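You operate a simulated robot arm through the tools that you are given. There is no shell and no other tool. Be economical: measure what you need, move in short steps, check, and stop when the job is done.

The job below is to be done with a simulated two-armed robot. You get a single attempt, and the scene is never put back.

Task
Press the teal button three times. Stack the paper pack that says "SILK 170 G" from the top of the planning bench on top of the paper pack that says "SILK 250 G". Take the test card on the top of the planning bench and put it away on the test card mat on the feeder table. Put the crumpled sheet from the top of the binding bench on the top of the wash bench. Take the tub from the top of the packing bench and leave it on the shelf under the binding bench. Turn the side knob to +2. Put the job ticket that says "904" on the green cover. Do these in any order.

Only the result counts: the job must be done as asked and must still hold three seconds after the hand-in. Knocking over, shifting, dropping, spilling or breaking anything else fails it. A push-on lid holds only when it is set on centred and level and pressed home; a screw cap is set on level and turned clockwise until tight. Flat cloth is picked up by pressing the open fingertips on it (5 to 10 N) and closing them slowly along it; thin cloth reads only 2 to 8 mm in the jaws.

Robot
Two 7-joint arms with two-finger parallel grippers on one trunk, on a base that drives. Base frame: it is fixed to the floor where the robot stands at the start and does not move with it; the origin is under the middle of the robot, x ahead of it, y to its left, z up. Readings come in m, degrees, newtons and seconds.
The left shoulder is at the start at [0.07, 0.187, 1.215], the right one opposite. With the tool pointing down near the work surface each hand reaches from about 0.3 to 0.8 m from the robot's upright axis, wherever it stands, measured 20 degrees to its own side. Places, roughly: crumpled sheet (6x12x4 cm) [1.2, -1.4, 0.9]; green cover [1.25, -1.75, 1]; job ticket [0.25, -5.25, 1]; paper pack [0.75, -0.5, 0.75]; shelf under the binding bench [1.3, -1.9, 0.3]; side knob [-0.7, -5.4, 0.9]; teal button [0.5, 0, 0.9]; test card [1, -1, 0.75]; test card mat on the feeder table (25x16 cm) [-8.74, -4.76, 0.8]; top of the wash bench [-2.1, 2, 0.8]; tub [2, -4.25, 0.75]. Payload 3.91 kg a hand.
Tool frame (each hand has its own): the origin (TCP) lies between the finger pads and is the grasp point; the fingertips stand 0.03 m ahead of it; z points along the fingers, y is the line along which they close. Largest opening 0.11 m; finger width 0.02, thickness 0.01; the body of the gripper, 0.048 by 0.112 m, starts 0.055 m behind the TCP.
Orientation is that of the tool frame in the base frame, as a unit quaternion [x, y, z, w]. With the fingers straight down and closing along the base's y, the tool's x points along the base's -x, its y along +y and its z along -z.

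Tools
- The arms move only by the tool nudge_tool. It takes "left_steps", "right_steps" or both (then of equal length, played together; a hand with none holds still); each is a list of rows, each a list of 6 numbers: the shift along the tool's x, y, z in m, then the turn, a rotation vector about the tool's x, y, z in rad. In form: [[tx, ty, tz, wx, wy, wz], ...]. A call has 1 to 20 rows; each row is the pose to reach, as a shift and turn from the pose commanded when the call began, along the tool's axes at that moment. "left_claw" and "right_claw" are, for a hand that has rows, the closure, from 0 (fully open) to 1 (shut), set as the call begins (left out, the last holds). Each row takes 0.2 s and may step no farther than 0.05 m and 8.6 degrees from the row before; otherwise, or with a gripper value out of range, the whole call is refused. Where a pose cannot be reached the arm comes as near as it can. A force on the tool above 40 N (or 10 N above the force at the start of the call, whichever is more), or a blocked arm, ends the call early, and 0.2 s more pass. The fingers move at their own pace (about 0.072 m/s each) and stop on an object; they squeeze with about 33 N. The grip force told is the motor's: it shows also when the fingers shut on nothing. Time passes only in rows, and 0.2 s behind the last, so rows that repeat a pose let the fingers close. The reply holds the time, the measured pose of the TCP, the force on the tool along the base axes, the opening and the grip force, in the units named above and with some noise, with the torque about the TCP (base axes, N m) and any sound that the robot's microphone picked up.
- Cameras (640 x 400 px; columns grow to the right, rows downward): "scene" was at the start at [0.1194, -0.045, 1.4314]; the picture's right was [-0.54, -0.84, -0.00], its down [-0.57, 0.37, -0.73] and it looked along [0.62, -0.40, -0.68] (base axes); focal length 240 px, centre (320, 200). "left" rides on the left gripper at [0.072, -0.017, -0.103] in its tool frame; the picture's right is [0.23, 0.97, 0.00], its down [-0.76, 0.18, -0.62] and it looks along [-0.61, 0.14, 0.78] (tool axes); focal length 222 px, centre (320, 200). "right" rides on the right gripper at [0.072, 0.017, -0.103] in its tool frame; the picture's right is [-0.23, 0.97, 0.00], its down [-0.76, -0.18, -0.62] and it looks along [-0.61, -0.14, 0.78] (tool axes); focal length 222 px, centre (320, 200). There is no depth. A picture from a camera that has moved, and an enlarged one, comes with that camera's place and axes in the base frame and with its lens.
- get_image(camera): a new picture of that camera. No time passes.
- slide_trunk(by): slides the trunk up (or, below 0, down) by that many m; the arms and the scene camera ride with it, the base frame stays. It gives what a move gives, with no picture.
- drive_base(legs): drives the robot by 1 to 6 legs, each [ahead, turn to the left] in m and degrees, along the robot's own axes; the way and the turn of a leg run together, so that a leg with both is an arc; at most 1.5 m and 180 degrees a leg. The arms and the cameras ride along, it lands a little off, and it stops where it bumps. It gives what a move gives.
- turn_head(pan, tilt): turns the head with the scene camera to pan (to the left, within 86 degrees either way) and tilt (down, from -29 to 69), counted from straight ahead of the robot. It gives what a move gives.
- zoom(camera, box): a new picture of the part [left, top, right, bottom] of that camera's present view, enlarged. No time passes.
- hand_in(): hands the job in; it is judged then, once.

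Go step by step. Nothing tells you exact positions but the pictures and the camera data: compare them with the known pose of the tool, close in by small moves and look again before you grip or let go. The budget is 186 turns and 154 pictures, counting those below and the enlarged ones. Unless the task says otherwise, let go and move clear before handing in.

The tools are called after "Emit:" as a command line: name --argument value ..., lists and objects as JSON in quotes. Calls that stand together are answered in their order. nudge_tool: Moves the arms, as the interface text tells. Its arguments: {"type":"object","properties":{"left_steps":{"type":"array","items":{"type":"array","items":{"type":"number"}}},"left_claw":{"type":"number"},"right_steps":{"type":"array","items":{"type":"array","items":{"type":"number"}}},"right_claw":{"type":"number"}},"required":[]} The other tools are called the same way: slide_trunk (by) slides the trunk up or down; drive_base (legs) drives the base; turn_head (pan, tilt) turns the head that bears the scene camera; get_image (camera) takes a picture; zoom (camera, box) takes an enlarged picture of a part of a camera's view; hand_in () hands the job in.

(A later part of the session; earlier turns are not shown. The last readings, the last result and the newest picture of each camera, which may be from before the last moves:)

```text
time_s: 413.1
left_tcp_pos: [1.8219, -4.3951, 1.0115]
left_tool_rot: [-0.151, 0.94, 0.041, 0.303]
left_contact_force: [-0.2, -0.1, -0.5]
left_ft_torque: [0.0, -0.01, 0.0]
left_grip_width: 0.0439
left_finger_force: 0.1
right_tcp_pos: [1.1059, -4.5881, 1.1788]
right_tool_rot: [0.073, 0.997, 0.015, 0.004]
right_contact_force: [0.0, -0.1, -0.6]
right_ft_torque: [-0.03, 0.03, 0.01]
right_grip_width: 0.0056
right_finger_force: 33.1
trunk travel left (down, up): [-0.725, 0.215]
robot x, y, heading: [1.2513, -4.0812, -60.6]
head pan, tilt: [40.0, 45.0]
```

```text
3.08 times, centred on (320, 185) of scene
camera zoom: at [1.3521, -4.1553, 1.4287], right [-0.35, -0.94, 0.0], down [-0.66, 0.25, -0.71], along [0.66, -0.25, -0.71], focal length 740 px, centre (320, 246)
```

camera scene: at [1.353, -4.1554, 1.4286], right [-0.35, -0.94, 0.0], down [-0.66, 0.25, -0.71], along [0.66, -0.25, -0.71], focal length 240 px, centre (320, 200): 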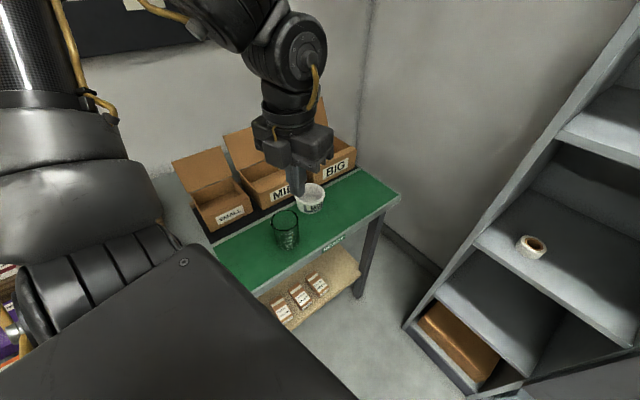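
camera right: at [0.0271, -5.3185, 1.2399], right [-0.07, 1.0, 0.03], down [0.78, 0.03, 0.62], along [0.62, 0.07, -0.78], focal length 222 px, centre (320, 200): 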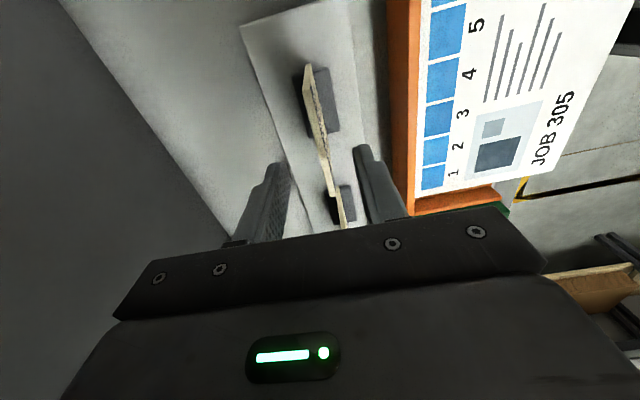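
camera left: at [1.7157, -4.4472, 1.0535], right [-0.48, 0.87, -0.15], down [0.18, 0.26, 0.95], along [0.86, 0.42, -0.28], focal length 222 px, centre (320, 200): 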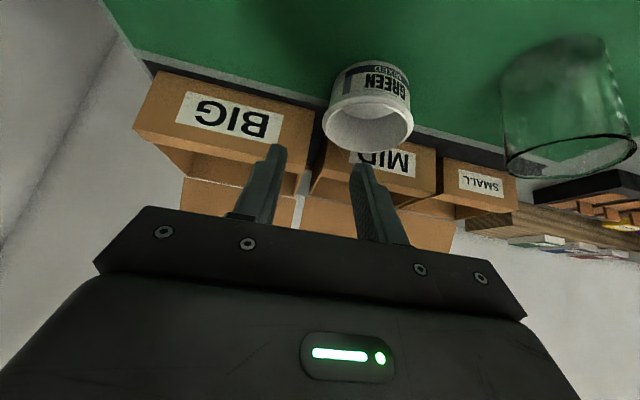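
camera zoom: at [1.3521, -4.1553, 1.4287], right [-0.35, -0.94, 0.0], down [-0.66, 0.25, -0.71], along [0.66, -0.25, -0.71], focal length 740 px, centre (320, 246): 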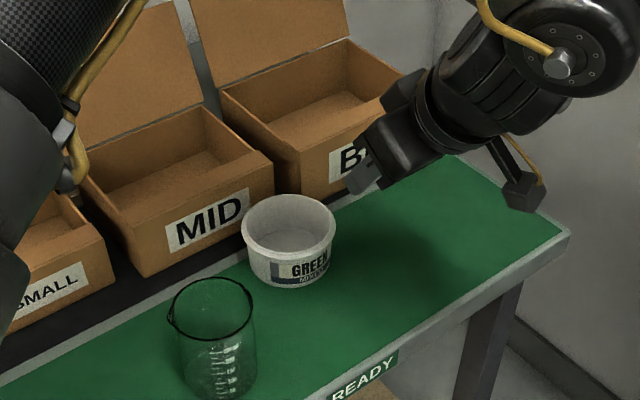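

Refined rim centre is (1.875, −4.323). Advancing along the fingers so that one goes inside and one outside the south wall.

Emit:
nudge_tool --left_steps '[[0.0082, 0.0062, 0.0, 0, 0, 0], [0.0082, 0.0062, 0.04, 0, 0, 0], [0.0082, 0.0062, 0.08, 0, 0, 0], [0.0082, 0.0062, 0.1, 0, 0, 0], [0.0082, 0.0062, 0.1, 0, 0, 0]]'

Emit:
get_image --camera "left"

Emit:
zoom --camera "scene" --box '[260, 130, 380, 240]'

```text
time_s: 414.2
left_tcp_pos: [1.866, -4.3753, 0.9369]
left_tool_rot: [-0.15, 0.939, 0.036, 0.307]
left_contact_force: [-5.4, 1.2, 15.6]
left_ft_torque: [0.45, 0.13, 0.14]
left_grip_width: 0.0449
left_finger_force: 1.3
right_tcp_pos: [1.1041, -4.5891, 1.1802]
right_tool_rot: [0.073, 0.997, 0.015, 0.005]
right_contact_force: [-0.3, -0.3, -0.5]
right_ft_torque: [0.02, 0.04, 0.05]
right_grip_width: 0.0055
right_finger_force: 33.0
trunk travel left (down, up): [-0.725, 0.215]
robot x, y, heading: [1.2508, -4.0844, -60.5]
head pan, tilt: [40.0, 45.0]
stopped in row 5 (left hand): the force on the tool passed its limit at 52 N (the readings are from after the stop); the commanded pose is now the measured one
```

```text
17 pictures are left
camera left: at [1.7585, -4.4288, 0.977], right [-0.47, 0.87, -0.16], down [0.18, 0.27, 0.95], along [0.86, 0.42, -0.28], focal length 222 px, centre (320, 200)
```

left: 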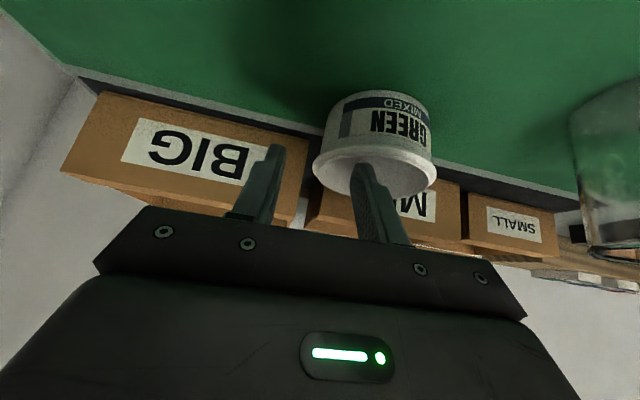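

```text
3.64 times, centred on (320, 185) of scene
camera zoom: at [1.3495, -4.1548, 1.4288], right [-0.35, -0.94, 0.0], down [-0.66, 0.25, -0.71], along [0.66, -0.25, -0.71], focal length 874 px, centre (320, 254)
```

zoom: 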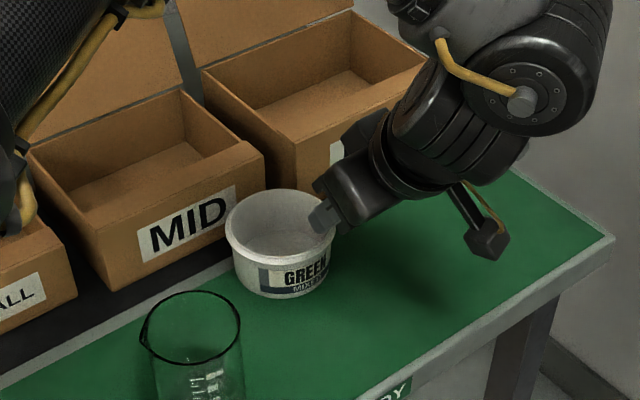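

The inner finger landed on the rim. I'll back off, shift 16 mm north, and advance again.

Emit:
nudge_tool --left_steps '[[0, 0, -0.035, 0, 0, 0], [0, 0.016, -0.035, 0, 0, 0], [0, 0.016, -0.01, 0, 0, 0], [0, 0.016, 0.01, 0, 0, 0], [0, 0.016, 0.025, 0, 0, 0]]'

Emit:
zoom --camera "scene" --box '[260, 130, 380, 240]'

```text
time_s: 415.4
left_tcp_pos: [1.8795, -4.3565, 0.9132]
left_tool_rot: [-0.151, 0.94, 0.038, 0.304]
left_contact_force: [1.1, -0.2, 0.6]
left_ft_torque: [-0.05, -0.01, 0.05]
left_grip_width: 0.0439
left_finger_force: 0.1
right_tcp_pos: [1.1071, -4.5893, 1.1778]
right_tool_rot: [0.073, 0.997, 0.015, 0.003]
right_contact_force: [-0.1, 0.8, -1.3]
right_ft_torque: [0.03, 0.03, 0.0]
right_grip_width: 0.0058
right_finger_force: 32.8
trunk travel left (down, up): [-0.725, 0.215]
robot x, y, heading: [1.2529, -4.0869, -60.3]
head pan, tilt: [40.0, 45.0]
```

```text
3.64 times, centred on (320, 185) of scene
camera zoom: at [1.3534, -4.1552, 1.4286], right [-0.35, -0.94, 0.0], down [-0.66, 0.25, -0.71], along [0.66, -0.25, -0.71], focal length 874 px, centre (320, 254)
```

zoom: 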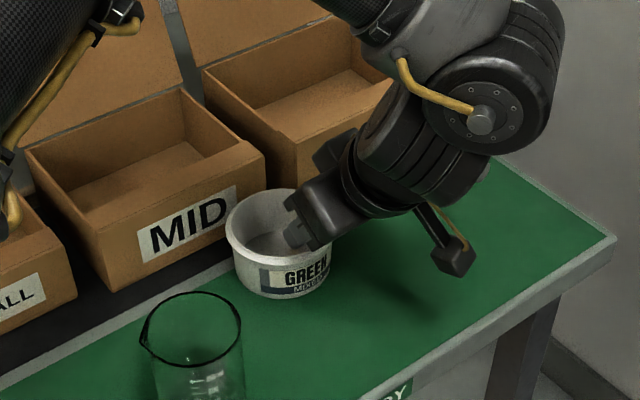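

The inner finger is inside the tub. Closing on the wall and lifting vertically.

Emit:
nudge_tool --left_claw 1 --left_steps '[[0, 0, 0, 0, 0, 0], [0, 0, 0, 0, 0, 0], [0, 0, 0, 0, 0, 0], [-0.0116, 0, -0.0163, 0, 0, 0], [-0.029, -0.0006, -0.0407, 0, 0, 0], [-0.052, -0.001, -0.073, 0, 0, 0], [-0.075, -0.0015, -0.1057, 0, 0, 0]]'

Emit:
zoom --camera "scene" --box '[220, 70, 420, 240]'

```text
time_s: 417.0
left_tcp_pos: [1.8743, -4.3545, 1.0429]
left_tool_rot: [-0.15, 0.94, 0.038, 0.305]
left_contact_force: [-0.5, -0.1, -2.2]
left_ft_torque: [-0.07, 0.0, -0.01]
left_grip_width: 0.0053
left_finger_force: 32.9
right_tcp_pos: [1.1071, -4.5897, 1.1797]
right_tool_rot: [0.073, 0.997, 0.016, 0.004]
right_contact_force: [-0.6, -0.2, -2.3]
right_ft_torque: [0.01, -0.01, 0.02]
right_grip_width: 0.0057
right_finger_force: 33.0
trunk travel left (down, up): [-0.725, 0.215]
robot x, y, heading: [1.254, -4.0856, -60.6]
head pan, tilt: [40.0, 45.0]
```

```text
2.35 times, centred on (320, 155) of scene
camera zoom: at [1.3514, -4.1548, 1.4287], right [-0.35, -0.94, 0.0], down [-0.66, 0.24, -0.71], along [0.66, -0.25, -0.71], focal length 566 px, centre (320, 306)
```

zoom: 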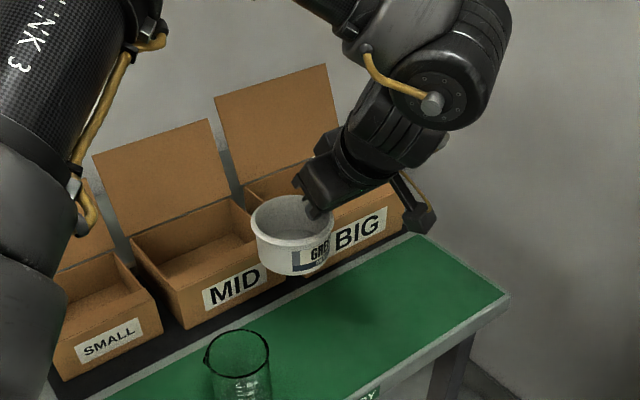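

The tub is held level. I'll raise it and retract toward the robot before driving north to the binding bench.

Emit:
nudge_tool --left_steps '[[-0.0232, -0.0005, -0.0325, 0, 0, 0], [-0.0464, -0.001, -0.065, 0, 0, 0], [-0.0192, 0.028, -0.085, 0, 0, 0], [0.008, 0.057, -0.105, 0, 0, 0], [0.035, 0.086, -0.125, 0, 0, 0], [0.0626, 0.1148, -0.1447, 0, 0, 0], [0.0626, 0.1148, -0.1447, 0, 0, 0]]'

```text
time_s: 418.6
left_tcp_pos: [1.7132, -4.2869, 1.1193]
left_tool_rot: [-0.151, 0.939, 0.038, 0.305]
left_contact_force: [1.1, -0.1, -2.1]
left_ft_torque: [-0.12, -0.02, 0.01]
left_grip_width: 0.0047
left_finger_force: 32.9
right_tcp_pos: [1.1081, -4.5891, 1.1793]
right_tool_rot: [0.073, 0.997, 0.016, 0.001]
right_contact_force: [0.1, 0.2, -1.0]
right_ft_torque: [0.02, 0.04, -0.01]
right_grip_width: 0.0059
right_finger_force: 32.4
trunk travel left (down, up): [-0.725, 0.215]
robot x, y, heading: [1.2503, -4.0833, -60.4]
head pan, tilt: [40.0, 45.0]
```

Both items are in hand. I'll back away, turn right through the open side, and drive north to the binding bench.

Emit:
drive_base --legs '[[-0.2, 0], [0, -96], [0, -96], [1.1, 0], [0.95, 0], [0, -52]]'

Emit:
turn_head --pan -40 --tilt 42

Emit:
get_image --camera "scene"

```text
time_s: 440.5
left_tcp_pos: [0.5629, -1.4433, 1.1193]
left_tool_rot: [0.871, -0.383, -0.277, -0.134]
left_contact_force: [0.3, 0.3, -1.9]
left_ft_torque: [0.06, -0.05, 0.0]
left_grip_width: 0.0047
left_finger_force: 33.5
right_tcp_pos: [1.089, -1.8712, 1.1791]
right_tool_rot: [0.798, -0.602, -0.011, 0.012]
right_contact_force: [-0.2, -0.4, 0.0]
right_ft_torque: [-0.07, 0.02, -0.01]
right_grip_width: 0.0057
right_finger_force: 33.6
trunk travel left (down, up): [-0.725, 0.215]
robot x, y, heading: [0.5688, -1.9501, 54.0]
head pan, tilt: [40.0, 45.0]
```

```text
time_s: 442.0
left_tcp_pos: [0.5652, -1.4435, 1.12]
left_tool_rot: [0.871, -0.383, -0.277, -0.134]
left_contact_force: [0.7, 0.3, -2.6]
left_ft_torque: [0.02, -0.07, -0.01]
left_grip_width: 0.0045
left_finger_force: 32.8
right_tcp_pos: [1.0887, -1.8721, 1.1793]
right_tool_rot: [0.798, -0.603, -0.011, 0.011]
right_contact_force: [0.2, -0.3, -1.1]
right_ft_torque: [-0.03, -0.05, 0.0]
right_grip_width: 0.0056
right_finger_force: 32.9
trunk travel left (down, up): [-0.725, 0.215]
robot x, y, heading: [0.5672, -1.945, 53.9]
head pan, tilt: [-40.0, 42.0]
```

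```text
13 pictures are left
camera scene: at [0.678, -1.8852, 1.4329], right [0.24, -0.97, 0.0], down [-0.65, -0.16, -0.74], along [0.72, 0.18, -0.67], focal length 240 px, centre (320, 200)
```

scene: 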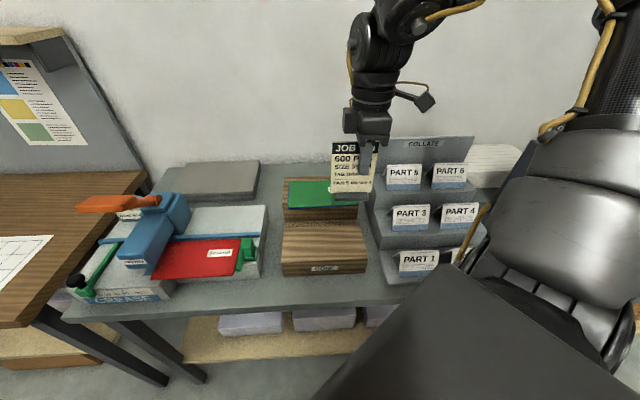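

The green cover centre triangulates to (1.188, −1.770), top z ≈ 0.987. Moving the ticket over it and lowering most of the way.

Emit:
nudge_tool --right_steps '[[-0.018, -0.031, 0, 0, 0, 0], [-0.036, -0.062, 0, 0, 0, 0], [-0.054, -0.093, 0, 0, 0, 0], [-0.0712, -0.1233, 0, 0, 0, 0], [-0.0712, -0.1233, 0.04, 0, 0, 0], [-0.0712, -0.1233, 0.075, 0, 0, 0], [-0.0712, -0.1233, 0.075, 0, 0, 0]]'

Emit:
zoom --camera "scene" --box '[250, 100, 410, 240]'

```text
time_s: 443.6
left_tcp_pos: [0.5654, -1.4415, 1.1184]
left_tool_rot: [0.871, -0.383, -0.277, -0.134]
left_contact_force: [0.0, 0.0, -2.2]
left_ft_torque: [0.07, -0.1, -0.04]
left_grip_width: 0.0043
left_finger_force: 32.6
right_tcp_pos: [1.1851, -1.7696, 1.0997]
right_tool_rot: [0.798, -0.603, -0.011, 0.012]
right_contact_force: [-0.4, 0.0, -0.2]
right_ft_torque: [-0.02, -0.04, 0.0]
right_grip_width: 0.0054
right_finger_force: 33.0
trunk travel left (down, up): [-0.725, 0.215]
robot x, y, heading: [0.5667, -1.9467, 53.9]
head pan, tilt: [-40.0, 42.0]
```

```text
2.86 times, centred on (330, 170) of scene
camera zoom: at [0.6777, -1.8847, 1.4329], right [0.24, -0.97, 0.0], down [-0.65, -0.16, -0.74], along [0.72, 0.18, -0.67], focal length 687 px, centre (291, 286)
```

zoom: 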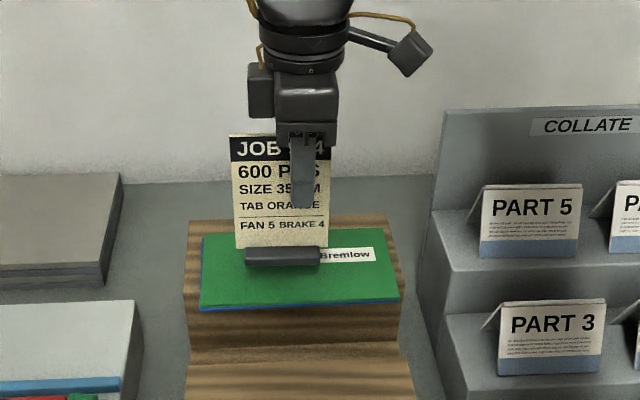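

Right over the cover. Lowering to contact.

Emit:
nudge_tool --right_steps '[[0, 0, 0.006, 0, 0, 0], [0, 0, 0.011, 0, 0, 0], [0, 0, 0.015, 0, 0, 0], [0, 0, 0.018, 0, 0, 0]]'

```text
time_s: 444.6
left_tcp_pos: [0.5645, -1.4433, 1.1191]
left_tool_rot: [0.871, -0.383, -0.277, -0.134]
left_contact_force: [0.4, -0.7, -2.4]
left_ft_torque: [0.06, -0.08, 0.02]
left_grip_width: 0.0044
left_finger_force: 33.1
right_tcp_pos: [1.1858, -1.77, 1.0812]
right_tool_rot: [0.798, -0.602, -0.01, 0.012]
right_contact_force: [1.2, 0.2, -1.3]
right_ft_torque: [0.01, 0.01, -0.01]
right_grip_width: 0.0059
right_finger_force: 32.9
trunk travel left (down, up): [-0.725, 0.215]
robot x, y, heading: [0.5686, -1.9483, 53.9]
head pan, tilt: [-40.0, 42.0]
```

Emit:
nudge_tool --right_steps '[[0, 0, 0.004, 0, 0, 0], [0, 0, 0.008, 0, 0, 0], [0, 0, 0.011, 0, 0, 0]]'

Emit:
zoom --camera "scene" --box '[290, 150, 370, 220]'

```text
time_s: 445.4
left_tcp_pos: [0.5616, -1.4458, 1.1206]
left_tool_rot: [0.872, -0.382, -0.276, -0.135]
left_contact_force: [0.6, -0.3, -1.9]
left_ft_torque: [-0.01, -0.09, 0.0]
left_grip_width: 0.0045
left_finger_force: 32.8
right_tcp_pos: [1.1813, -1.7695, 1.0756]
right_tool_rot: [0.798, -0.603, -0.01, 0.007]
right_contact_force: [7.2, -0.2, 32.1]
right_ft_torque: [0.34, -1.37, -0.21]
right_grip_width: 0.0061
right_finger_force: 32.7
trunk travel left (down, up): [-0.725, 0.215]
robot x, y, heading: [0.5699, -1.9463, 53.8]
head pan, tilt: [-40.0, 42.0]
```

```text
5.71 times, centred on (330, 185) of scene
camera zoom: at [0.6746, -1.8872, 1.4338], right [0.24, -0.97, 0.0], down [-0.65, -0.16, -0.74], along [0.72, 0.18, -0.67], focal length 1374 px, centre (263, 286)
```

zoom: 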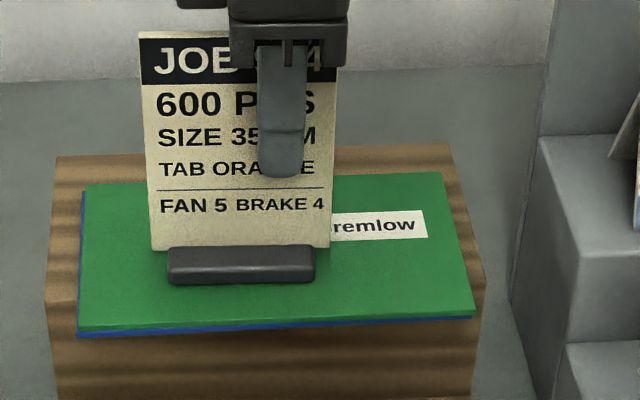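

The foot is on the cover. Easing the pressure, opening a little, and lifting straight off.

Emit:
nudge_tool --right_steps '[[0, 0, -0.003, 0, 0, 0], [0, 0, -0.006, 0, 0, 0]]'

Emit:
nudge_tool --right_claw 0.65 --right_steps '[[0, 0, 0, 0, 0, 0], [0, 0, 0, 0, 0, 0], [0, 0, 0, 0, 0, 0], [0, 0, -0.03, 0, 0, 0], [0, 0, -0.065, 0, 0, 0], [0, 0, -0.1, 0, 0, 0]]'

Emit:
zoom --camera "scene" --box '[270, 120, 390, 225]'

```text
time_s: 446.0
left_tcp_pos: [0.5633, -1.4432, 1.1189]
left_tool_rot: [0.871, -0.383, -0.277, -0.134]
left_contact_force: [-0.3, -0.1, -2.1]
left_ft_torque: [0.05, -0.09, -0.04]
left_grip_width: 0.0043
left_finger_force: 32.8
right_tcp_pos: [1.1818, -1.7709, 1.0751]
right_tool_rot: [0.799, -0.601, -0.011, 0.012]
right_contact_force: [-0.5, 2.0, 4.3]
right_ft_torque: [0.4, -0.01, 0.04]
right_grip_width: 0.0056
right_finger_force: 32.7
trunk travel left (down, up): [-0.725, 0.215]
robot x, y, heading: [0.5663, -1.9492, 54.0]
head pan, tilt: [-40.0, 42.0]
```

```text
time_s: 447.4
left_tcp_pos: [0.5643, -1.4429, 1.1198]
left_tool_rot: [0.871, -0.383, -0.277, -0.134]
left_contact_force: [0.3, 0.8, -1.7]
left_ft_torque: [0.05, -0.06, 0.0]
left_grip_width: 0.0045
left_finger_force: 33.4
right_tcp_pos: [1.1877, -1.7701, 1.1775]
right_tool_rot: [0.798, -0.603, -0.011, 0.012]
right_contact_force: [0.5, -0.8, 0.6]
right_ft_torque: [-0.03, 0.02, 0.02]
right_grip_width: 0.0385
right_finger_force: 0.0
trunk travel left (down, up): [-0.725, 0.215]
robot x, y, heading: [0.5655, -1.9467, 54.0]
head pan, tilt: [-40.0, 42.0]
```

```text
3.81 times, centred on (330, 172) of scene
camera zoom: at [0.678, -1.8855, 1.4329], right [0.24, -0.97, 0.0], down [-0.65, -0.16, -0.74], along [0.72, 0.18, -0.67], focal length 916 px, centre (282, 305)
```

zoom: 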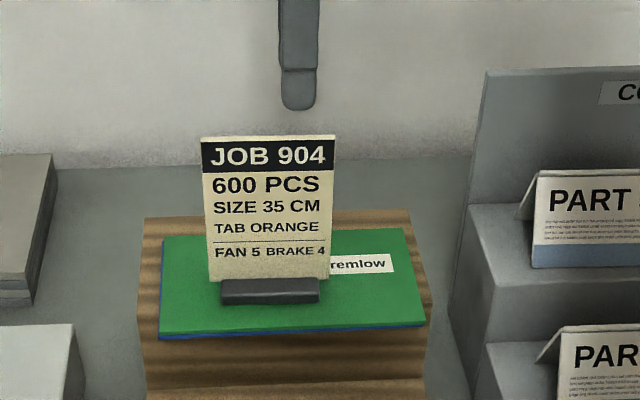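

The 904 ticket stands on the green cover. I'll retract the right hand, then raise, back up and turn to take the stance for the tub.

Emit:
nudge_tool --right_steps '[[0, 0, -0.04, 0, 0, 0], [0.007, 0.033, -0.05, 0, 0, 0], [0.014, 0.066, -0.05, 0, 0, 0], [0.021, 0.099, -0.05, 0, 0, 0], [0.0273, 0.1314, -0.05, 0, 0, 0]]'

Emit:
slide_trunk --by 0.12

Emit:
drive_base --legs '[[-0.2, 0], [0, -79], [0.22, 0], [0, -37]]'

Emit:
turn_head --pan 35 --tilt 50

Emit:
get_image --camera "scene"

```text
time_s: 448.6
left_tcp_pos: [0.5632, -1.4442, 1.1205]
left_tool_rot: [0.87, -0.384, -0.277, -0.136]
left_contact_force: [-1.0, 0.3, -1.6]
left_ft_torque: [0.02, -0.08, -0.03]
left_grip_width: 0.0039
left_finger_force: 33.1
right_tcp_pos: [1.0678, -1.832, 1.2329]
right_tool_rot: [0.798, -0.602, -0.011, 0.011]
right_contact_force: [0.4, -0.5, 0.4]
right_ft_torque: [0.0, -0.07, 0.01]
right_grip_width: 0.0382
right_finger_force: 0.0
trunk travel left (down, up): [-0.725, 0.215]
robot x, y, heading: [0.57, -1.9484, 54.0]
head pan, tilt: [-40.0, 42.0]
```

```text
time_s: 450.1
left_tcp_pos: [0.5653, -1.4438, 1.2393]
left_tool_rot: [0.871, -0.383, -0.277, -0.133]
left_contact_force: [-1.0, -0.1, -2.5]
left_ft_torque: [0.03, -0.09, 0.0]
left_grip_width: 0.0042
left_finger_force: 33.2
right_tcp_pos: [1.0706, -1.8301, 1.3523]
right_tool_rot: [0.798, -0.602, -0.011, 0.011]
right_contact_force: [1.1, 0.7, -0.4]
right_ft_torque: [0.0, -0.05, 0.02]
right_grip_width: 0.0384
right_finger_force: 0.1
trunk travel left (down, up): [-0.845, 0.095]
robot x, y, heading: [0.5654, -1.9448, 54.0]
head pan, tilt: [-40.0, 42.0]
```

```text
time_s: 458.2
left_tcp_pos: [1.0878, -2.4488, 1.2397]
left_tool_rot: [-0.111, 0.945, 0.025, 0.306]
left_contact_force: [-0.8, 0.1, -1.9]
left_ft_torque: [-0.05, 0.02, -0.02]
left_grip_width: 0.0041
left_finger_force: 32.9
right_tcp_pos: [0.5031, -2.7042, 1.3532]
right_tool_rot: [0.115, 0.993, 0.016, 0.004]
right_contact_force: [0.5, 0.1, 0.6]
right_ft_torque: [0.0, 0.03, -0.01]
right_grip_width: 0.0383
right_finger_force: 0.0
trunk travel left (down, up): [-0.845, 0.095]
robot x, y, heading: [0.6444, -2.2103, -65.3]
head pan, tilt: [-40.0, 42.0]
```

```text
time_s: 459.7
left_tcp_pos: [1.0859, -2.4499, 1.24]
left_tool_rot: [-0.111, 0.945, 0.025, 0.307]
left_contact_force: [-1.2, 0.8, -1.5]
left_ft_torque: [-0.09, 0.01, 0.03]
left_grip_width: 0.0042
left_finger_force: 33.4
right_tcp_pos: [0.5037, -2.7038, 1.3522]
right_tool_rot: [0.115, 0.993, 0.015, 0.003]
right_contact_force: [-0.9, -0.2, -0.2]
right_ft_torque: [0.01, 0.01, 0.03]
right_grip_width: 0.0386
right_finger_force: 0.1
trunk travel left (down, up): [-0.845, 0.095]
robot x, y, heading: [0.6481, -2.2079, -65.1]
head pan, tilt: [35.0, 50.0]
```

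```text
9 pictures are left
camera scene: at [0.7327, -2.2923, 1.5417], right [-0.5, -0.86, 0.0], down [-0.66, 0.38, -0.64], along [0.56, -0.32, -0.77], focal length 240 px, centre (320, 200)
```

scene: 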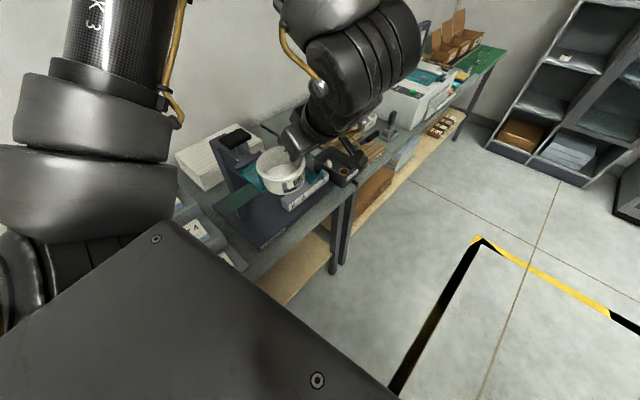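

Nine pictures remain. The shelf has free space near its south end. I'll retract the tub clear of the bench edge, then lower the trunk in steps.

Emit:
nudge_tool --left_steps '[[0.027, -0.001, -0.019, 0, 0, 0], [0.054, -0.002, -0.039, 0, 0, 0], [0.0804, -0.0028, -0.058, 0, 0, 0], [0.0804, -0.0028, -0.058, 0, 0, 0]]'

Emit:
slide_trunk --by -0.3

```text
time_s: 460.7
left_tcp_pos: [0.9929, -2.4753, 1.2397]
left_tool_rot: [-0.111, 0.945, 0.025, 0.307]
left_contact_force: [0.1, 0.7, -2.1]
left_ft_torque: [-0.08, -0.01, 0.0]
left_grip_width: 0.004
left_finger_force: 32.8
right_tcp_pos: [0.5041, -2.7048, 1.3531]
right_tool_rot: [0.115, 0.993, 0.015, 0.004]
right_contact_force: [-0.8, 0.7, 0.2]
right_ft_torque: [-0.01, -0.01, -0.01]
right_grip_width: 0.0384
right_finger_force: 0.0
trunk travel left (down, up): [-0.845, 0.095]
robot x, y, heading: [0.6451, -2.2075, -65.0]
head pan, tilt: [35.0, 50.0]
```

```text
time_s: 463.7
left_tcp_pos: [0.9918, -2.4741, 0.9413]
left_tool_rot: [-0.111, 0.945, 0.024, 0.307]
left_contact_force: [0.5, -0.1, -3.3]
left_ft_torque: [-0.09, 0.0, -0.01]
left_grip_width: 0.0043
left_finger_force: 33.4
right_tcp_pos: [0.5033, -2.7056, 1.0519]
right_tool_rot: [0.114, 0.993, 0.015, 0.004]
right_contact_force: [-0.4, -0.4, -0.2]
right_ft_torque: [0.0, -0.01, -0.01]
right_grip_width: 0.0383
right_finger_force: 0.0
trunk travel left (down, up): [-0.545, 0.395]
robot x, y, heading: [0.6447, -2.2062, -65.0]
head pan, tilt: [35.0, 50.0]
```

Emit:
slide_trunk --by -0.25

Emit:
get_image --camera "scene"

```text
time_s: 466.3
left_tcp_pos: [0.9928, -2.4755, 0.6915]
left_tool_rot: [-0.111, 0.945, 0.025, 0.307]
left_contact_force: [0.3, 0.2, -1.7]
left_ft_torque: [-0.07, 0.03, -0.01]
left_grip_width: 0.0038
left_finger_force: 33.2
right_tcp_pos: [0.5024, -2.7041, 0.8029]
right_tool_rot: [0.115, 0.993, 0.015, 0.004]
right_contact_force: [0.5, 0.8, -0.1]
right_ft_torque: [-0.03, 0.01, -0.04]
right_grip_width: 0.0384
right_finger_force: 0.1
trunk travel left (down, up): [-0.295, 0.645]
robot x, y, heading: [0.647, -2.2068, -64.9]
head pan, tilt: [35.0, 50.0]
```

```text
8 pictures are left
camera scene: at [0.7327, -2.2919, 0.9917], right [-0.5, -0.87, 0.0], down [-0.66, 0.38, -0.64], along [0.56, -0.32, -0.77], focal length 240 px, centre (320, 200)
```

scene: 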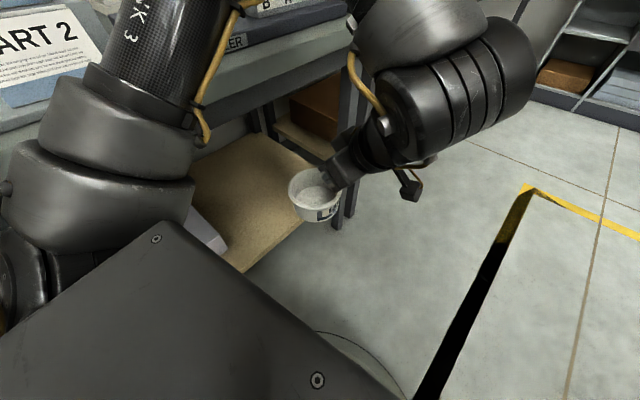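

The shelf is clear there, at z ≈ 0.35 with its front edge flush with the bench. I'll lower the tub in front of the bench, then advance under the top.

Emit:
nudge_tool --left_steps '[[0.0258, 0.001, 0.0357, 0, 0, 0], [0.0516, 0.002, 0.0713, 0, 0, 0], [0.0773, 0.003, 0.107, 0, 0, 0], [0.1031, 0.004, 0.1426, 0, 0, 0], [0.1289, 0.0046, 0.1783, 0, 0, 0], [0.1289, 0.0046, 0.1783, 0, 0, 0]]'

Emit:
nudge_tool --left_steps '[[-0.033, -0.006, 0.024, 0, 0, 0], [-0.065, -0.011, 0.048, 0, 0, 0], [-0.098, -0.017, 0.071, 0, 0, 0], [-0.131, -0.023, 0.095, 0, 0, 0], [-0.1635, -0.028, 0.119, 0, 0, 0], [-0.1962, -0.034, 0.1427, 0, 0, 0], [-0.1962, -0.034, 0.1427, 0, 0, 0]]'

Emit:
get_image --camera "scene"

```text
time_s: 467.7
left_tcp_pos: [0.99, -2.4758, 0.4698]
left_tool_rot: [-0.111, 0.945, 0.025, 0.307]
left_contact_force: [-0.2, 0.1, -1.9]
left_ft_torque: [-0.06, 0.0, -0.02]
left_grip_width: 0.0037
left_finger_force: 33.0
right_tcp_pos: [0.5028, -2.7048, 0.802]
right_tool_rot: [0.115, 0.993, 0.016, 0.004]
right_contact_force: [0.2, 0.7, -0.9]
right_ft_torque: [-0.01, 0.05, -0.05]
right_grip_width: 0.0387
right_finger_force: 0.1
trunk travel left (down, up): [-0.295, 0.645]
robot x, y, heading: [0.6455, -2.2079, -65.4]
head pan, tilt: [35.0, 50.0]
```

```text
time_s: 468.9
left_tcp_pos: [1.1781, -2.6422, 0.4967]
left_tool_rot: [-0.079, 0.925, -0.051, 0.367]
left_contact_force: [-3.7, -4.5, 1.0]
left_ft_torque: [0.03, -0.01, 0.16]
left_grip_width: 0.0039
left_finger_force: 32.7
right_tcp_pos: [0.3751, -2.7777, 0.8006]
right_tool_rot: [0.272, 0.949, 0.055, 0.152]
right_contact_force: [-1.4, -3.2, 0.0]
right_ft_torque: [0.26, -0.13, 0.06]
right_grip_width: 0.0386
right_finger_force: 0.0
trunk travel left (down, up): [-0.295, 0.645]
robot x, y, heading: [0.6674, -2.3141, -86.3]
head pan, tilt: [35.0, 50.0]
stopped in row 6 (right hand): the arm was blocked; the commanded pose is now the measured one
```

```text
7 pictures are left
camera scene: at [0.5505, -2.44, 1.002], right [-0.77, -0.62, -0.15], down [-0.36, 0.61, -0.7], along [0.53, -0.49, -0.7], focal length 240 px, centre (320, 200)
```

scene: 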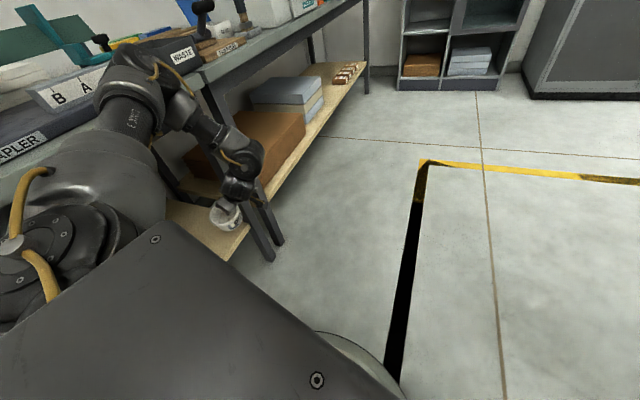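

The left arm jammed against the bench and pushed the robot into a lean. I'll retract the hand toward the robot right away.

Emit:
nudge_tool --left_steps '[[0.013, 0.022, -0.031, 0, 0, 0], [0.027, 0.0435, -0.062, 0, 0, 0], [0.0405, 0.0652, -0.0926, 0, 0, 0], [0.0405, 0.0652, -0.0926, 0, 0, 0]]'

```text
time_s: 469.3
left_tcp_pos: [1.159, -2.7784, 0.4835]
left_tool_rot: [-0.074, 0.924, -0.053, 0.371]
left_contact_force: [-3.0, -7.0, 6.3]
left_ft_torque: [0.24, 0.24, 0.29]
left_grip_width: 0.0042
left_finger_force: 32.2
right_tcp_pos: [0.2257, -2.7972, 0.7992]
right_tool_rot: [0.482, 0.843, -0.014, 0.238]
right_contact_force: [-3.1, -1.3, 2.1]
right_ft_torque: [0.09, -0.17, 0.14]
right_grip_width: 0.0384
right_finger_force: 0.0
trunk travel left (down, up): [-0.295, 0.645]
robot x, y, heading: [0.6464, -2.4467, -111.3]
head pan, tilt: [35.0, 50.0]
stopped in row 1 (left hand): the arm was blocked; the commanded pose is now the measured one
```

Emit:
get_image --camera "scene"

```text
6 pictures are left
camera scene: at [0.5022, -2.5154, 1.0023], right [-0.96, -0.24, -0.13], down [-0.08, 0.71, -0.7], along [0.26, -0.67, -0.7], focal length 240 px, centre (320, 200)
```

scene: 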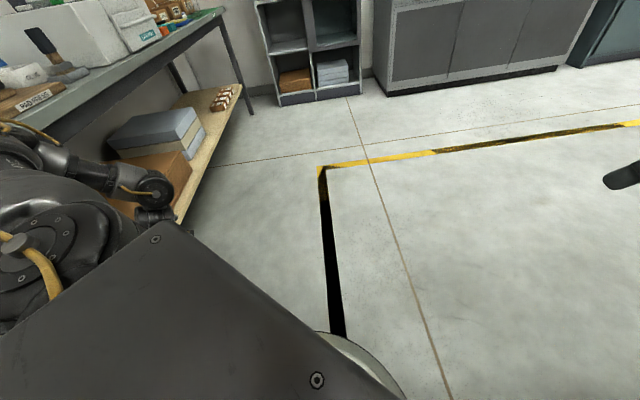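

The robot leans slightly away from the bench. I'll drive a little forward, which moves it away from the bench and frees the arm.

Emit:
drive_base --legs '[[0.12, 0]]'

```text
time_s: 470.0
left_tcp_pos: [1.1116, -2.9389, 0.4584]
left_tool_rot: [0.075, 0.926, -0.073, 0.363]
left_contact_force: [-3.6, -1.8, -3.1]
left_ft_torque: [0.08, -0.37, 0.13]
left_grip_width: 0.0001
left_finger_force: 33.2
right_tcp_pos: [0.1823, -2.8441, 0.7755]
right_tool_rot: [0.467, 0.845, -0.045, 0.255]
right_contact_force: [-1.4, -2.5, 1.1]
right_ft_torque: [0.23, -0.09, 0.11]
right_grip_width: 0.0386
right_finger_force: 0.0
trunk travel left (down, up): [-0.295, 0.645]
robot x, y, heading: [0.6122, -2.532, -116.8]
head pan, tilt: [35.0, 50.0]
stopped in leg 1: the robot was blocked; the commanded pose is now the measured one
```

The tub has slipped out of the hand. Looking at the situation.

Emit:
turn_head --pan 45 --tilt 45

Emit:
get_image --camera "scene"

```text
time_s: 470.7
left_tcp_pos: [1.1313, -2.9458, 0.4265]
left_tool_rot: [0.072, 0.934, -0.075, 0.343]
left_contact_force: [0.2, 1.4, 1.9]
left_ft_torque: [0.0, 0.11, -0.09]
left_grip_width: 0.0
left_finger_force: 33.1
right_tcp_pos: [0.2091, -2.8569, 0.7756]
right_tool_rot: [0.463, 0.853, -0.045, 0.236]
right_contact_force: [-4.1, 0.4, -2.6]
right_ft_torque: [-0.1, -0.33, 0.04]
right_grip_width: 0.0387
right_finger_force: 0.1
trunk travel left (down, up): [-0.295, 0.645]
robot x, y, heading: [0.6099, -2.5298, -116.3]
head pan, tilt: [45.0, 45.0]
```

```text
5 pictures are left
camera scene: at [0.5979, -2.6453, 0.9994], right [-0.95, -0.32, -0.01], down [-0.21, 0.67, -0.72], along [0.24, -0.68, -0.7], focal length 240 px, centre (320, 200)
```

scene: 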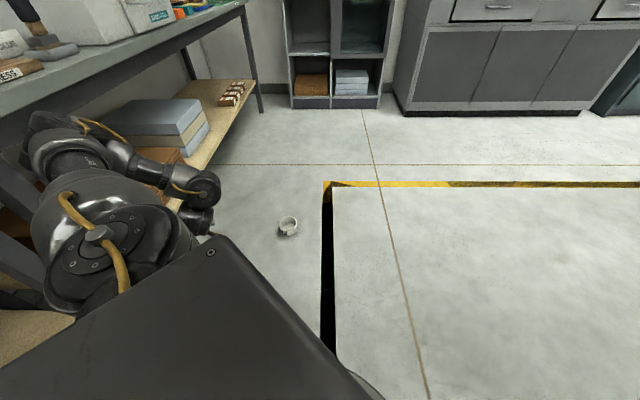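

The tub landed upright on the floor at about (1.02, −3.35), so it can be recovered. First I'll bring the left arm in front of the robot and away from the benches.

Emit:
nudge_tool --left_steps '[[0.0188, -0.0223, -0.0374, 0, 0, 0], [0.0376, -0.0447, -0.0749, 0, 0, 0], [0.0565, -0.067, -0.1123, 0, 0, 0], [0.0753, -0.0893, -0.1497, 0, 0, 0], [0.0941, -0.1116, -0.1872, 0, 0, 0], [0.1129, -0.134, -0.2246, 0, 0, 0], [0.1317, -0.1563, -0.262, 0, 0, 0], [0.1505, -0.1786, -0.2995, 0, 0, 0], [0.1694, -0.201, -0.3369, 0, 0, 0], [0.1882, -0.2233, -0.3744, 0, 0, 0], [0.207, -0.2456, -0.4118, 0, 0, 0]]'

```text
time_s: 473.1
left_tcp_pos: [0.6951, -3.1012, 0.6114]
left_tool_rot: [0.07, 0.94, -0.059, 0.328]
left_contact_force: [-0.4, -0.1, 0.6]
left_ft_torque: [0.01, -0.02, 0.0]
left_grip_width: 0.0
left_finger_force: 32.9
left hand out of reach, approached as far as the arm can: row 1, 2, 3, 4, 5, 6
right_tcp_pos: [0.2453, -2.874, 0.7911]
right_tool_rot: [0.461, 0.86, -0.048, 0.214]
right_contact_force: [-0.2, 0.7, -0.4]
right_ft_torque: [-0.01, -0.03, 0.03]
right_grip_width: 0.0386
right_finger_force: 0.1
trunk travel left (down, up): [-0.295, 0.645]
robot x, y, heading: [0.6109, -2.5303, -116.0]
head pan, tilt: [45.0, 45.0]
```

The arm is clear. I'll move the base to face the tub with room all around.

Emit:
drive_base --legs '[[0, 9.5], [0.57, 0], [0, 46]]'

Emit:
nudge_tool --left_steps '[[0, 0, 0, 0, 0.14, 0], [0, 0, 0, 0, 0.28, 0], [0, 0, 0, 0, 0.42, 0], [0, 0, 0, 0, 0.56, 0], [0, 0, 0, 0, 0.67, 0], [0, 0, 0, 0, 0.67, 0]]'

```text
time_s: 479.1
left_tcp_pos: [0.9586, -3.3342, 0.6103]
left_tool_rot: [-0.368, 0.868, 0.098, 0.319]
left_contact_force: [0.6, 0.4, 0.3]
left_ft_torque: [0.01, 0.0, 0.01]
left_grip_width: 0.0001
left_finger_force: 32.8
right_tcp_pos: [0.5104, -3.5698, 0.7917]
right_tool_rot: [0.015, 0.976, 0.055, 0.212]
right_contact_force: [0.7, 0.7, 0.4]
right_ft_torque: [-0.02, 0.0, -0.04]
right_grip_width: 0.0387
right_finger_force: 0.1
trunk travel left (down, up): [-0.295, 0.645]
robot x, y, heading: [0.4442, -3.0739, -61.9]
head pan, tilt: [45.0, 45.0]
```

```text
time_s: 480.5
left_tcp_pos: [0.9586, -3.3355, 0.6113]
left_tool_rot: [-0.379, 0.925, -0.031, 0.015]
left_contact_force: [0.0, -0.6, -0.7]
left_ft_torque: [0.0, 0.04, 0.03]
left_grip_width: 0.0002
left_finger_force: 32.7
right_tcp_pos: [0.5105, -3.5703, 0.7921]
right_tool_rot: [0.016, 0.976, 0.054, 0.213]
right_contact_force: [-0.4, 0.0, 0.0]
right_ft_torque: [0.01, 0.01, -0.03]
right_grip_width: 0.0385
right_finger_force: 0.0
trunk travel left (down, up): [-0.295, 0.645]
robot x, y, heading: [0.4486, -3.0728, -61.8]
head pan, tilt: [45.0, 45.0]
```

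Now rotating into the flipped orientation with a 45° forward tilt.

Emit:
nudge_tool --left_claw 0.6 --left_steps '[[0, 0, 0, 0.0403, 0.0574, -0.1123], [0, 0, 0, 0.0806, 0.1149, -0.2246], [0, 0, 0, 0.1209, 0.1723, -0.3369], [0, 0, 0, 0.1612, 0.2297, -0.4492], [0, 0, 0, 0.2015, 0.2872, -0.5615], [0, 0, 0, 0.2419, 0.3446, -0.6739], [0, 0, 0, 0.2822, 0.402, -0.7862], [0, 0, 0, 0.3225, 0.4595, -0.8985], [0, 0, 0, 0.3628, 0.5169, -1.0108], [0, 0, 0, 0.4031, 0.5744, -1.1231], [0, 0, 0, 0.4434, 0.6318, -1.2354], [0, 0, 0, 0.4434, 0.6318, -1.2354]]'

```text
time_s: 483.1
left_tcp_pos: [0.9682, -3.3448, 0.6086]
left_tool_rot: [0.794, -0.473, 0.328, 0.195]
left_contact_force: [-0.1, 0.0, 0.4]
left_ft_torque: [-0.04, 0.0, 0.02]
left_grip_width: 0.044
left_finger_force: 0.0
left hand out of reach, approached as far as the arm can: row 10, 11, 12
right_tcp_pos: [0.5114, -3.5708, 0.7918]
right_tool_rot: [0.016, 0.975, 0.055, 0.213]
right_contact_force: [-0.4, 0.6, 0.4]
right_ft_torque: [-0.01, 0.04, -0.03]
right_grip_width: 0.0386
right_finger_force: 0.0
trunk travel left (down, up): [-0.295, 0.645]
robot x, y, heading: [0.448, -3.0751, -61.9]
head pan, tilt: [45.0, 45.0]
```

Orientation reached. Lowering the trunk and viewing the tub with the hand camera.

Emit:
slide_trunk --by -0.27

Emit:
get_image --camera "left"

```text
time_s: 485.9
left_tcp_pos: [0.9668, -3.3445, 0.3383]
left_tool_rot: [0.793, -0.474, 0.328, 0.196]
left_contact_force: [0.5, 1.3, 0.8]
left_ft_torque: [0.0, 0.0, -0.05]
left_grip_width: 0.0441
left_finger_force: 0.0
right_tcp_pos: [0.5125, -3.5708, 0.5217]
right_tool_rot: [0.016, 0.975, 0.055, 0.213]
right_contact_force: [1.1, -1.2, -0.7]
right_ft_torque: [-0.01, 0.01, 0.02]
right_grip_width: 0.0384
right_finger_force: 0.1
trunk travel left (down, up): [-0.025, 0.915]
robot x, y, heading: [0.4435, -3.0732, -61.8]
head pan, tilt: [45.0, 45.0]
```

```text
4 pictures are left
camera left: at [0.973, -3.3179, 0.4636], right [-0.78, -0.6, 0.16], down [-0.62, 0.78, -0.1], along [-0.07, -0.17, -0.98], focal length 222 px, centre (320, 200)
```

left: 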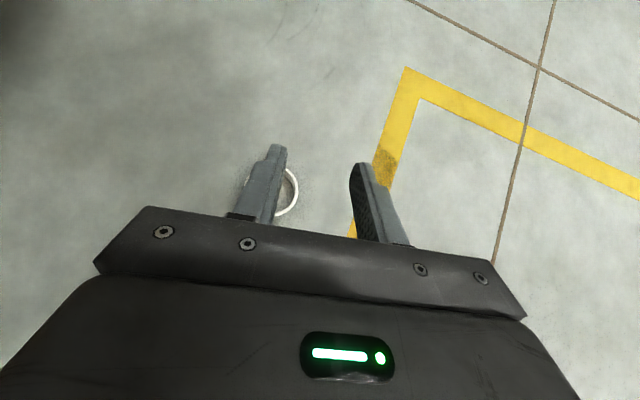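

Tub confirmed at (1.021, −3.345). I'll back the hand off, then go in along the fingers to pinch its right-hand wall.

Emit:
nudge_tool --left_steps '[[-0.0442, -0.0007, 0.0129, 0, 0, 0], [-0.0883, -0.0014, 0.0258, 0, 0, 0], [-0.1325, -0.0021, 0.0387, 0, 0, 0], [-0.1766, -0.0028, 0.0516, 0, 0, 0], [-0.1766, -0.0028, 0.0516, 0, 0, 0]]'

```text
time_s: 487.3
left_tcp_pos: [0.9408, -3.2901, 0.2096]
left_tool_rot: [0.779, -0.466, 0.361, 0.212]
left_contact_force: [-0.3, 0.0, -0.3]
left_ft_torque: [0.03, 0.01, 0.0]
left_grip_width: 0.0439
left_finger_force: 0.1
left hand out of reach, approached as far as the arm can: row 2, 4
right_tcp_pos: [0.5099, -3.5701, 0.52]
right_tool_rot: [0.016, 0.975, 0.055, 0.213]
right_contact_force: [-1.3, -0.3, 0.1]
right_ft_torque: [0.02, -0.06, -0.05]
right_grip_width: 0.0383
right_finger_force: 0.1
trunk travel left (down, up): [-0.025, 0.915]
robot x, y, heading: [0.4446, -3.0743, -62.0]
head pan, tilt: [45.0, 45.0]
stopped in row 5 (left hand): the arm was blocked; the commanded pose is now the measured one
```

Blocked, probably because the wrist is too close to the base. I'll back the robot up 12 cm and reach out more.

Emit:
drive_base --legs '[[-0.12, 0]]'

Emit:
nudge_tool --left_steps '[[0.005, 0.0005, 0.035, 0, 0, 0], [0.01, 0.001, 0.07, 0, 0, 0], [0.015, 0.0015, 0.105, 0, 0, 0], [0.0198, 0.002, 0.14, 0, 0, 0], [0.0198, 0.002, 0.14, 0, 0, 0]]'

```text
time_s: 488.5
left_tcp_pos: [0.8828, -3.1812, 0.2078]
left_tool_rot: [0.78, -0.465, 0.361, 0.213]
left_contact_force: [1.0, -0.6, -0.2]
left_ft_torque: [0.03, 0.0, 0.02]
left_grip_width: 0.0441
left_finger_force: 0.0
right_tcp_pos: [0.4537, -3.464, 0.5204]
right_tool_rot: [0.016, 0.976, 0.055, 0.212]
right_contact_force: [-0.5, -0.4, 0.2]
right_ft_torque: [0.01, 0.02, -0.01]
right_grip_width: 0.0384
right_finger_force: 0.0
trunk travel left (down, up): [-0.025, 0.915]
robot x, y, heading: [0.3871, -2.9661, -61.9]
head pan, tilt: [45.0, 45.0]
```

```text
time_s: 489.7
left_tcp_pos: [0.9381, -3.2877, 0.1317]
left_tool_rot: [0.78, -0.466, 0.36, 0.212]
left_contact_force: [-0.5, 0.1, 1.0]
left_ft_torque: [-0.02, 0.0, 0.0]
left_grip_width: 0.0441
left_finger_force: 0.1
right_tcp_pos: [0.4544, -3.4631, 0.5212]
right_tool_rot: [0.016, 0.975, 0.055, 0.212]
right_contact_force: [-0.7, 0.5, -0.2]
right_ft_torque: [0.01, -0.02, 0.0]
right_grip_width: 0.0384
right_finger_force: 0.0
trunk travel left (down, up): [-0.025, 0.915]
robot x, y, heading: [0.3889, -2.9671, -61.7]
head pan, tilt: [45.0, 45.0]
```

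Pre-grasp reached. Advancing to straddle the wall.

Emit:
nudge_tool --left_steps '[[0.002, 0, 0.03, 0, 0, 0], [0.003, 0, 0.06, 0, 0, 0], [0.0039, -0.0007, 0.085, 0, 0, 0], [0.0039, -0.0007, 0.1, 0, 0, 0], [0.0039, -0.0007, 0.1, 0, 0, 0]]'

```text
time_s: 490.9
left_tcp_pos: [0.9777, -3.3556, 0.0717]
left_tool_rot: [0.779, -0.466, 0.361, 0.212]
left_contact_force: [-0.2, -0.2, 0.6]
left_ft_torque: [-0.03, -0.01, 0.0]
left_grip_width: 0.0442
left_finger_force: 0.0
right_tcp_pos: [0.4538, -3.4628, 0.5207]
right_tool_rot: [0.016, 0.975, 0.055, 0.213]
right_contact_force: [-0.6, -0.5, 1.1]
right_ft_torque: [-0.01, 0.01, -0.02]
right_grip_width: 0.0386
right_finger_force: 0.0
trunk travel left (down, up): [-0.025, 0.915]
robot x, y, heading: [0.3891, -2.9675, -61.9]
head pan, tilt: [45.0, 45.0]
```

Emit:
nudge_tool --left_claw 1 --left_steps '[[0, 0, 0, 0, 0, 0], [0, 0, 0, 0, 0, 0], [0, 0, 0, 0, 0, 0], [0, 0, 0, 0, 0, 0]]'

```text
time_s: 491.9
left_tcp_pos: [0.9777, -3.3547, 0.0714]
left_tool_rot: [0.779, -0.465, 0.361, 0.213]
left_contact_force: [0.8, -0.9, 0.7]
left_ft_torque: [-0.06, -0.02, -0.04]
left_grip_width: 0.0052
left_finger_force: 33.1
right_tcp_pos: [0.4533, -3.4638, 0.521]
right_tool_rot: [0.015, 0.975, 0.054, 0.213]
right_contact_force: [0.9, -0.6, 0.3]
right_ft_torque: [0.01, -0.02, 0.02]
right_grip_width: 0.0385
right_finger_force: 0.0
trunk travel left (down, up): [-0.025, 0.915]
robot x, y, heading: [0.3881, -2.9679, -61.6]
head pan, tilt: [45.0, 45.0]
```

Pinched the wall (5 mm). I'll raise the trunk so the tub is at shelf-entry height, keep the arm pose fixed, and square the base up to the binding bench.

Emit:
slide_trunk --by 0.44

Emit:
drive_base --legs '[[0, 30], [0.086, 0], [0, 46.5]]'

Emit:
turn_head --pan 25 --tilt 40

Emit:
get_image --camera "scene"

```text
refused: 0.44 is not a number from -0.4 to 0.4
```

```text
time_s: 496.6
left_tcp_pos: [0.9803, -2.5301, 0.0712]
left_tool_rot: [0.9, 0.115, 0.416, -0.055]
left_contact_force: [1.3, 0.1, 2.4]
left_ft_torque: [-0.07, -0.07, -0.02]
left_grip_width: 0.0051
left_finger_force: 32.6
right_tcp_pos: [0.9612, -3.0641, 0.521]
right_tool_rot: [-0.59, 0.777, 0.174, 0.133]
right_contact_force: [-0.3, 0.1, 0.3]
right_ft_torque: [0.0, -0.04, 0.02]
right_grip_width: 0.0387
right_finger_force: 0.1
trunk travel left (down, up): [-0.025, 0.915]
robot x, y, heading: [0.4648, -3.0121, 14.6]
head pan, tilt: [45.0, 45.0]
```

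```text
time_s: 497.4
left_tcp_pos: [0.9802, -2.5293, 0.0703]
left_tool_rot: [0.9, 0.115, 0.416, -0.055]
left_contact_force: [-1.4, -0.6, 1.9]
left_ft_torque: [-0.11, 0.09, 0.01]
left_grip_width: 0.005
left_finger_force: 33.0
right_tcp_pos: [0.9604, -3.0647, 0.5213]
right_tool_rot: [-0.59, 0.777, 0.174, 0.134]
right_contact_force: [-0.3, -0.4, 0.0]
right_ft_torque: [-0.02, 0.0, 0.0]
right_grip_width: 0.0384
right_finger_force: 0.0
trunk travel left (down, up): [-0.025, 0.915]
robot x, y, heading: [0.4591, -3.009, 14.5]
head pan, tilt: [25.0, 40.0]
```

```text
3 pictures are left
camera scene: at [0.575, -2.9438, 0.7359], right [0.64, -0.77, 0.0], down [-0.49, -0.41, -0.77], along [0.59, 0.49, -0.64], focal length 240 px, centre (320, 200)
```

scene: 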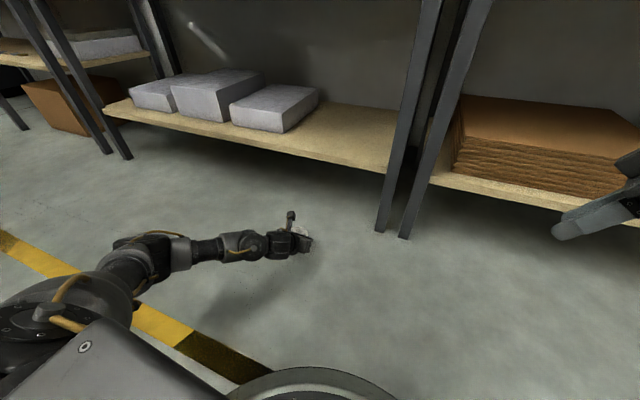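

The tub is still pinched (the trunk command was refused, so it slid along the floor). The shelf is clear between the paper stack and the leg. I'll pull the right hand back and raise the trunk by 0.40.

Emit:
nudge_tool --right_claw 1 --right_steps '[[0.018, 0.0326, -0.004, 0, 0, 0], [0.036, 0.065, -0.008, 0, 0, 0], [0.054, 0.098, -0.012, 0, 0, 0], [0.0715, 0.1305, -0.0162, 0, 0, 0]]'

Emit:
slide_trunk --by 0.4

```text
time_s: 498.4
left_tcp_pos: [0.9789, -2.5306, 0.0712]
left_tool_rot: [0.9, 0.115, 0.416, -0.056]
left_contact_force: [-0.7, -0.4, 3.6]
left_ft_torque: [-0.13, 0.13, -0.01]
left_grip_width: 0.005
left_finger_force: 32.8
right_tcp_pos: [0.815, -3.1004, 0.5219]
right_tool_rot: [-0.59, 0.777, 0.175, 0.133]
right_contact_force: [-0.2, 0.2, 0.5]
right_ft_torque: [0.02, 0.02, 0.05]
right_grip_width: 0.0
right_finger_force: 32.9
trunk travel left (down, up): [-0.025, 0.915]
robot x, y, heading: [0.4628, -3.0124, 14.6]
head pan, tilt: [25.0, 40.0]
```

```text
time_s: 502.3
left_tcp_pos: [0.9786, -2.5301, 0.4696]
left_tool_rot: [0.901, 0.116, 0.414, -0.057]
left_contact_force: [0.3, 0.3, -1.8]
left_ft_torque: [-0.14, 0.03, -0.02]
left_grip_width: 0.0048
left_finger_force: 33.2
right_tcp_pos: [0.8157, -3.0998, 0.9214]
right_tool_rot: [-0.59, 0.777, 0.175, 0.133]
right_contact_force: [-0.8, 0.2, -1.5]
right_ft_torque: [0.0, 0.03, -0.02]
right_grip_width: 0.0002
right_finger_force: 33.3
trunk travel left (down, up): [-0.425, 0.515]
robot x, y, heading: [0.4592, -3.0126, 14.8]
head pan, tilt: [25.0, 40.0]
```

The tub's weight is carried. Driving straight forward under the bench top.

Emit:
drive_base --legs '[[0.25, 0]]'

```text
time_s: 504.1
left_tcp_pos: [1.2246, -2.4681, 0.4688]
left_tool_rot: [0.901, 0.114, 0.415, -0.055]
left_contact_force: [-0.7, 0.7, -2.1]
left_ft_torque: [-0.08, 0.0, 0.0]
left_grip_width: 0.0045
left_finger_force: 33.0
right_tcp_pos: [1.0612, -3.0374, 0.9195]
right_tool_rot: [-0.59, 0.778, 0.174, 0.133]
right_contact_force: [0.5, -0.6, 1.1]
right_ft_torque: [0.01, 0.0, -0.01]
right_grip_width: 0.0
right_finger_force: 33.0
trunk travel left (down, up): [-0.425, 0.515]
robot x, y, heading: [0.7078, -2.9487, 14.4]
head pan, tilt: [25.0, 40.0]
```

No contact. Checking the tub over the shelf.

Emit:
get_image --camera "scene"

```text
2 pictures are left
camera scene: at [0.82, -2.8803, 1.1357], right [0.64, -0.77, 0.0], down [-0.5, -0.41, -0.77], along [0.59, 0.49, -0.64], focal length 240 px, centre (320, 200)
```

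scene: 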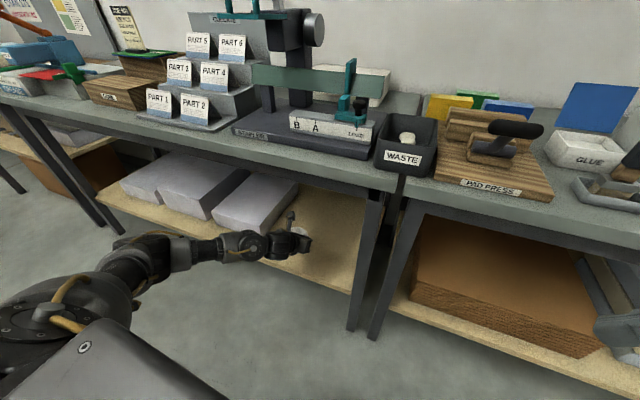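

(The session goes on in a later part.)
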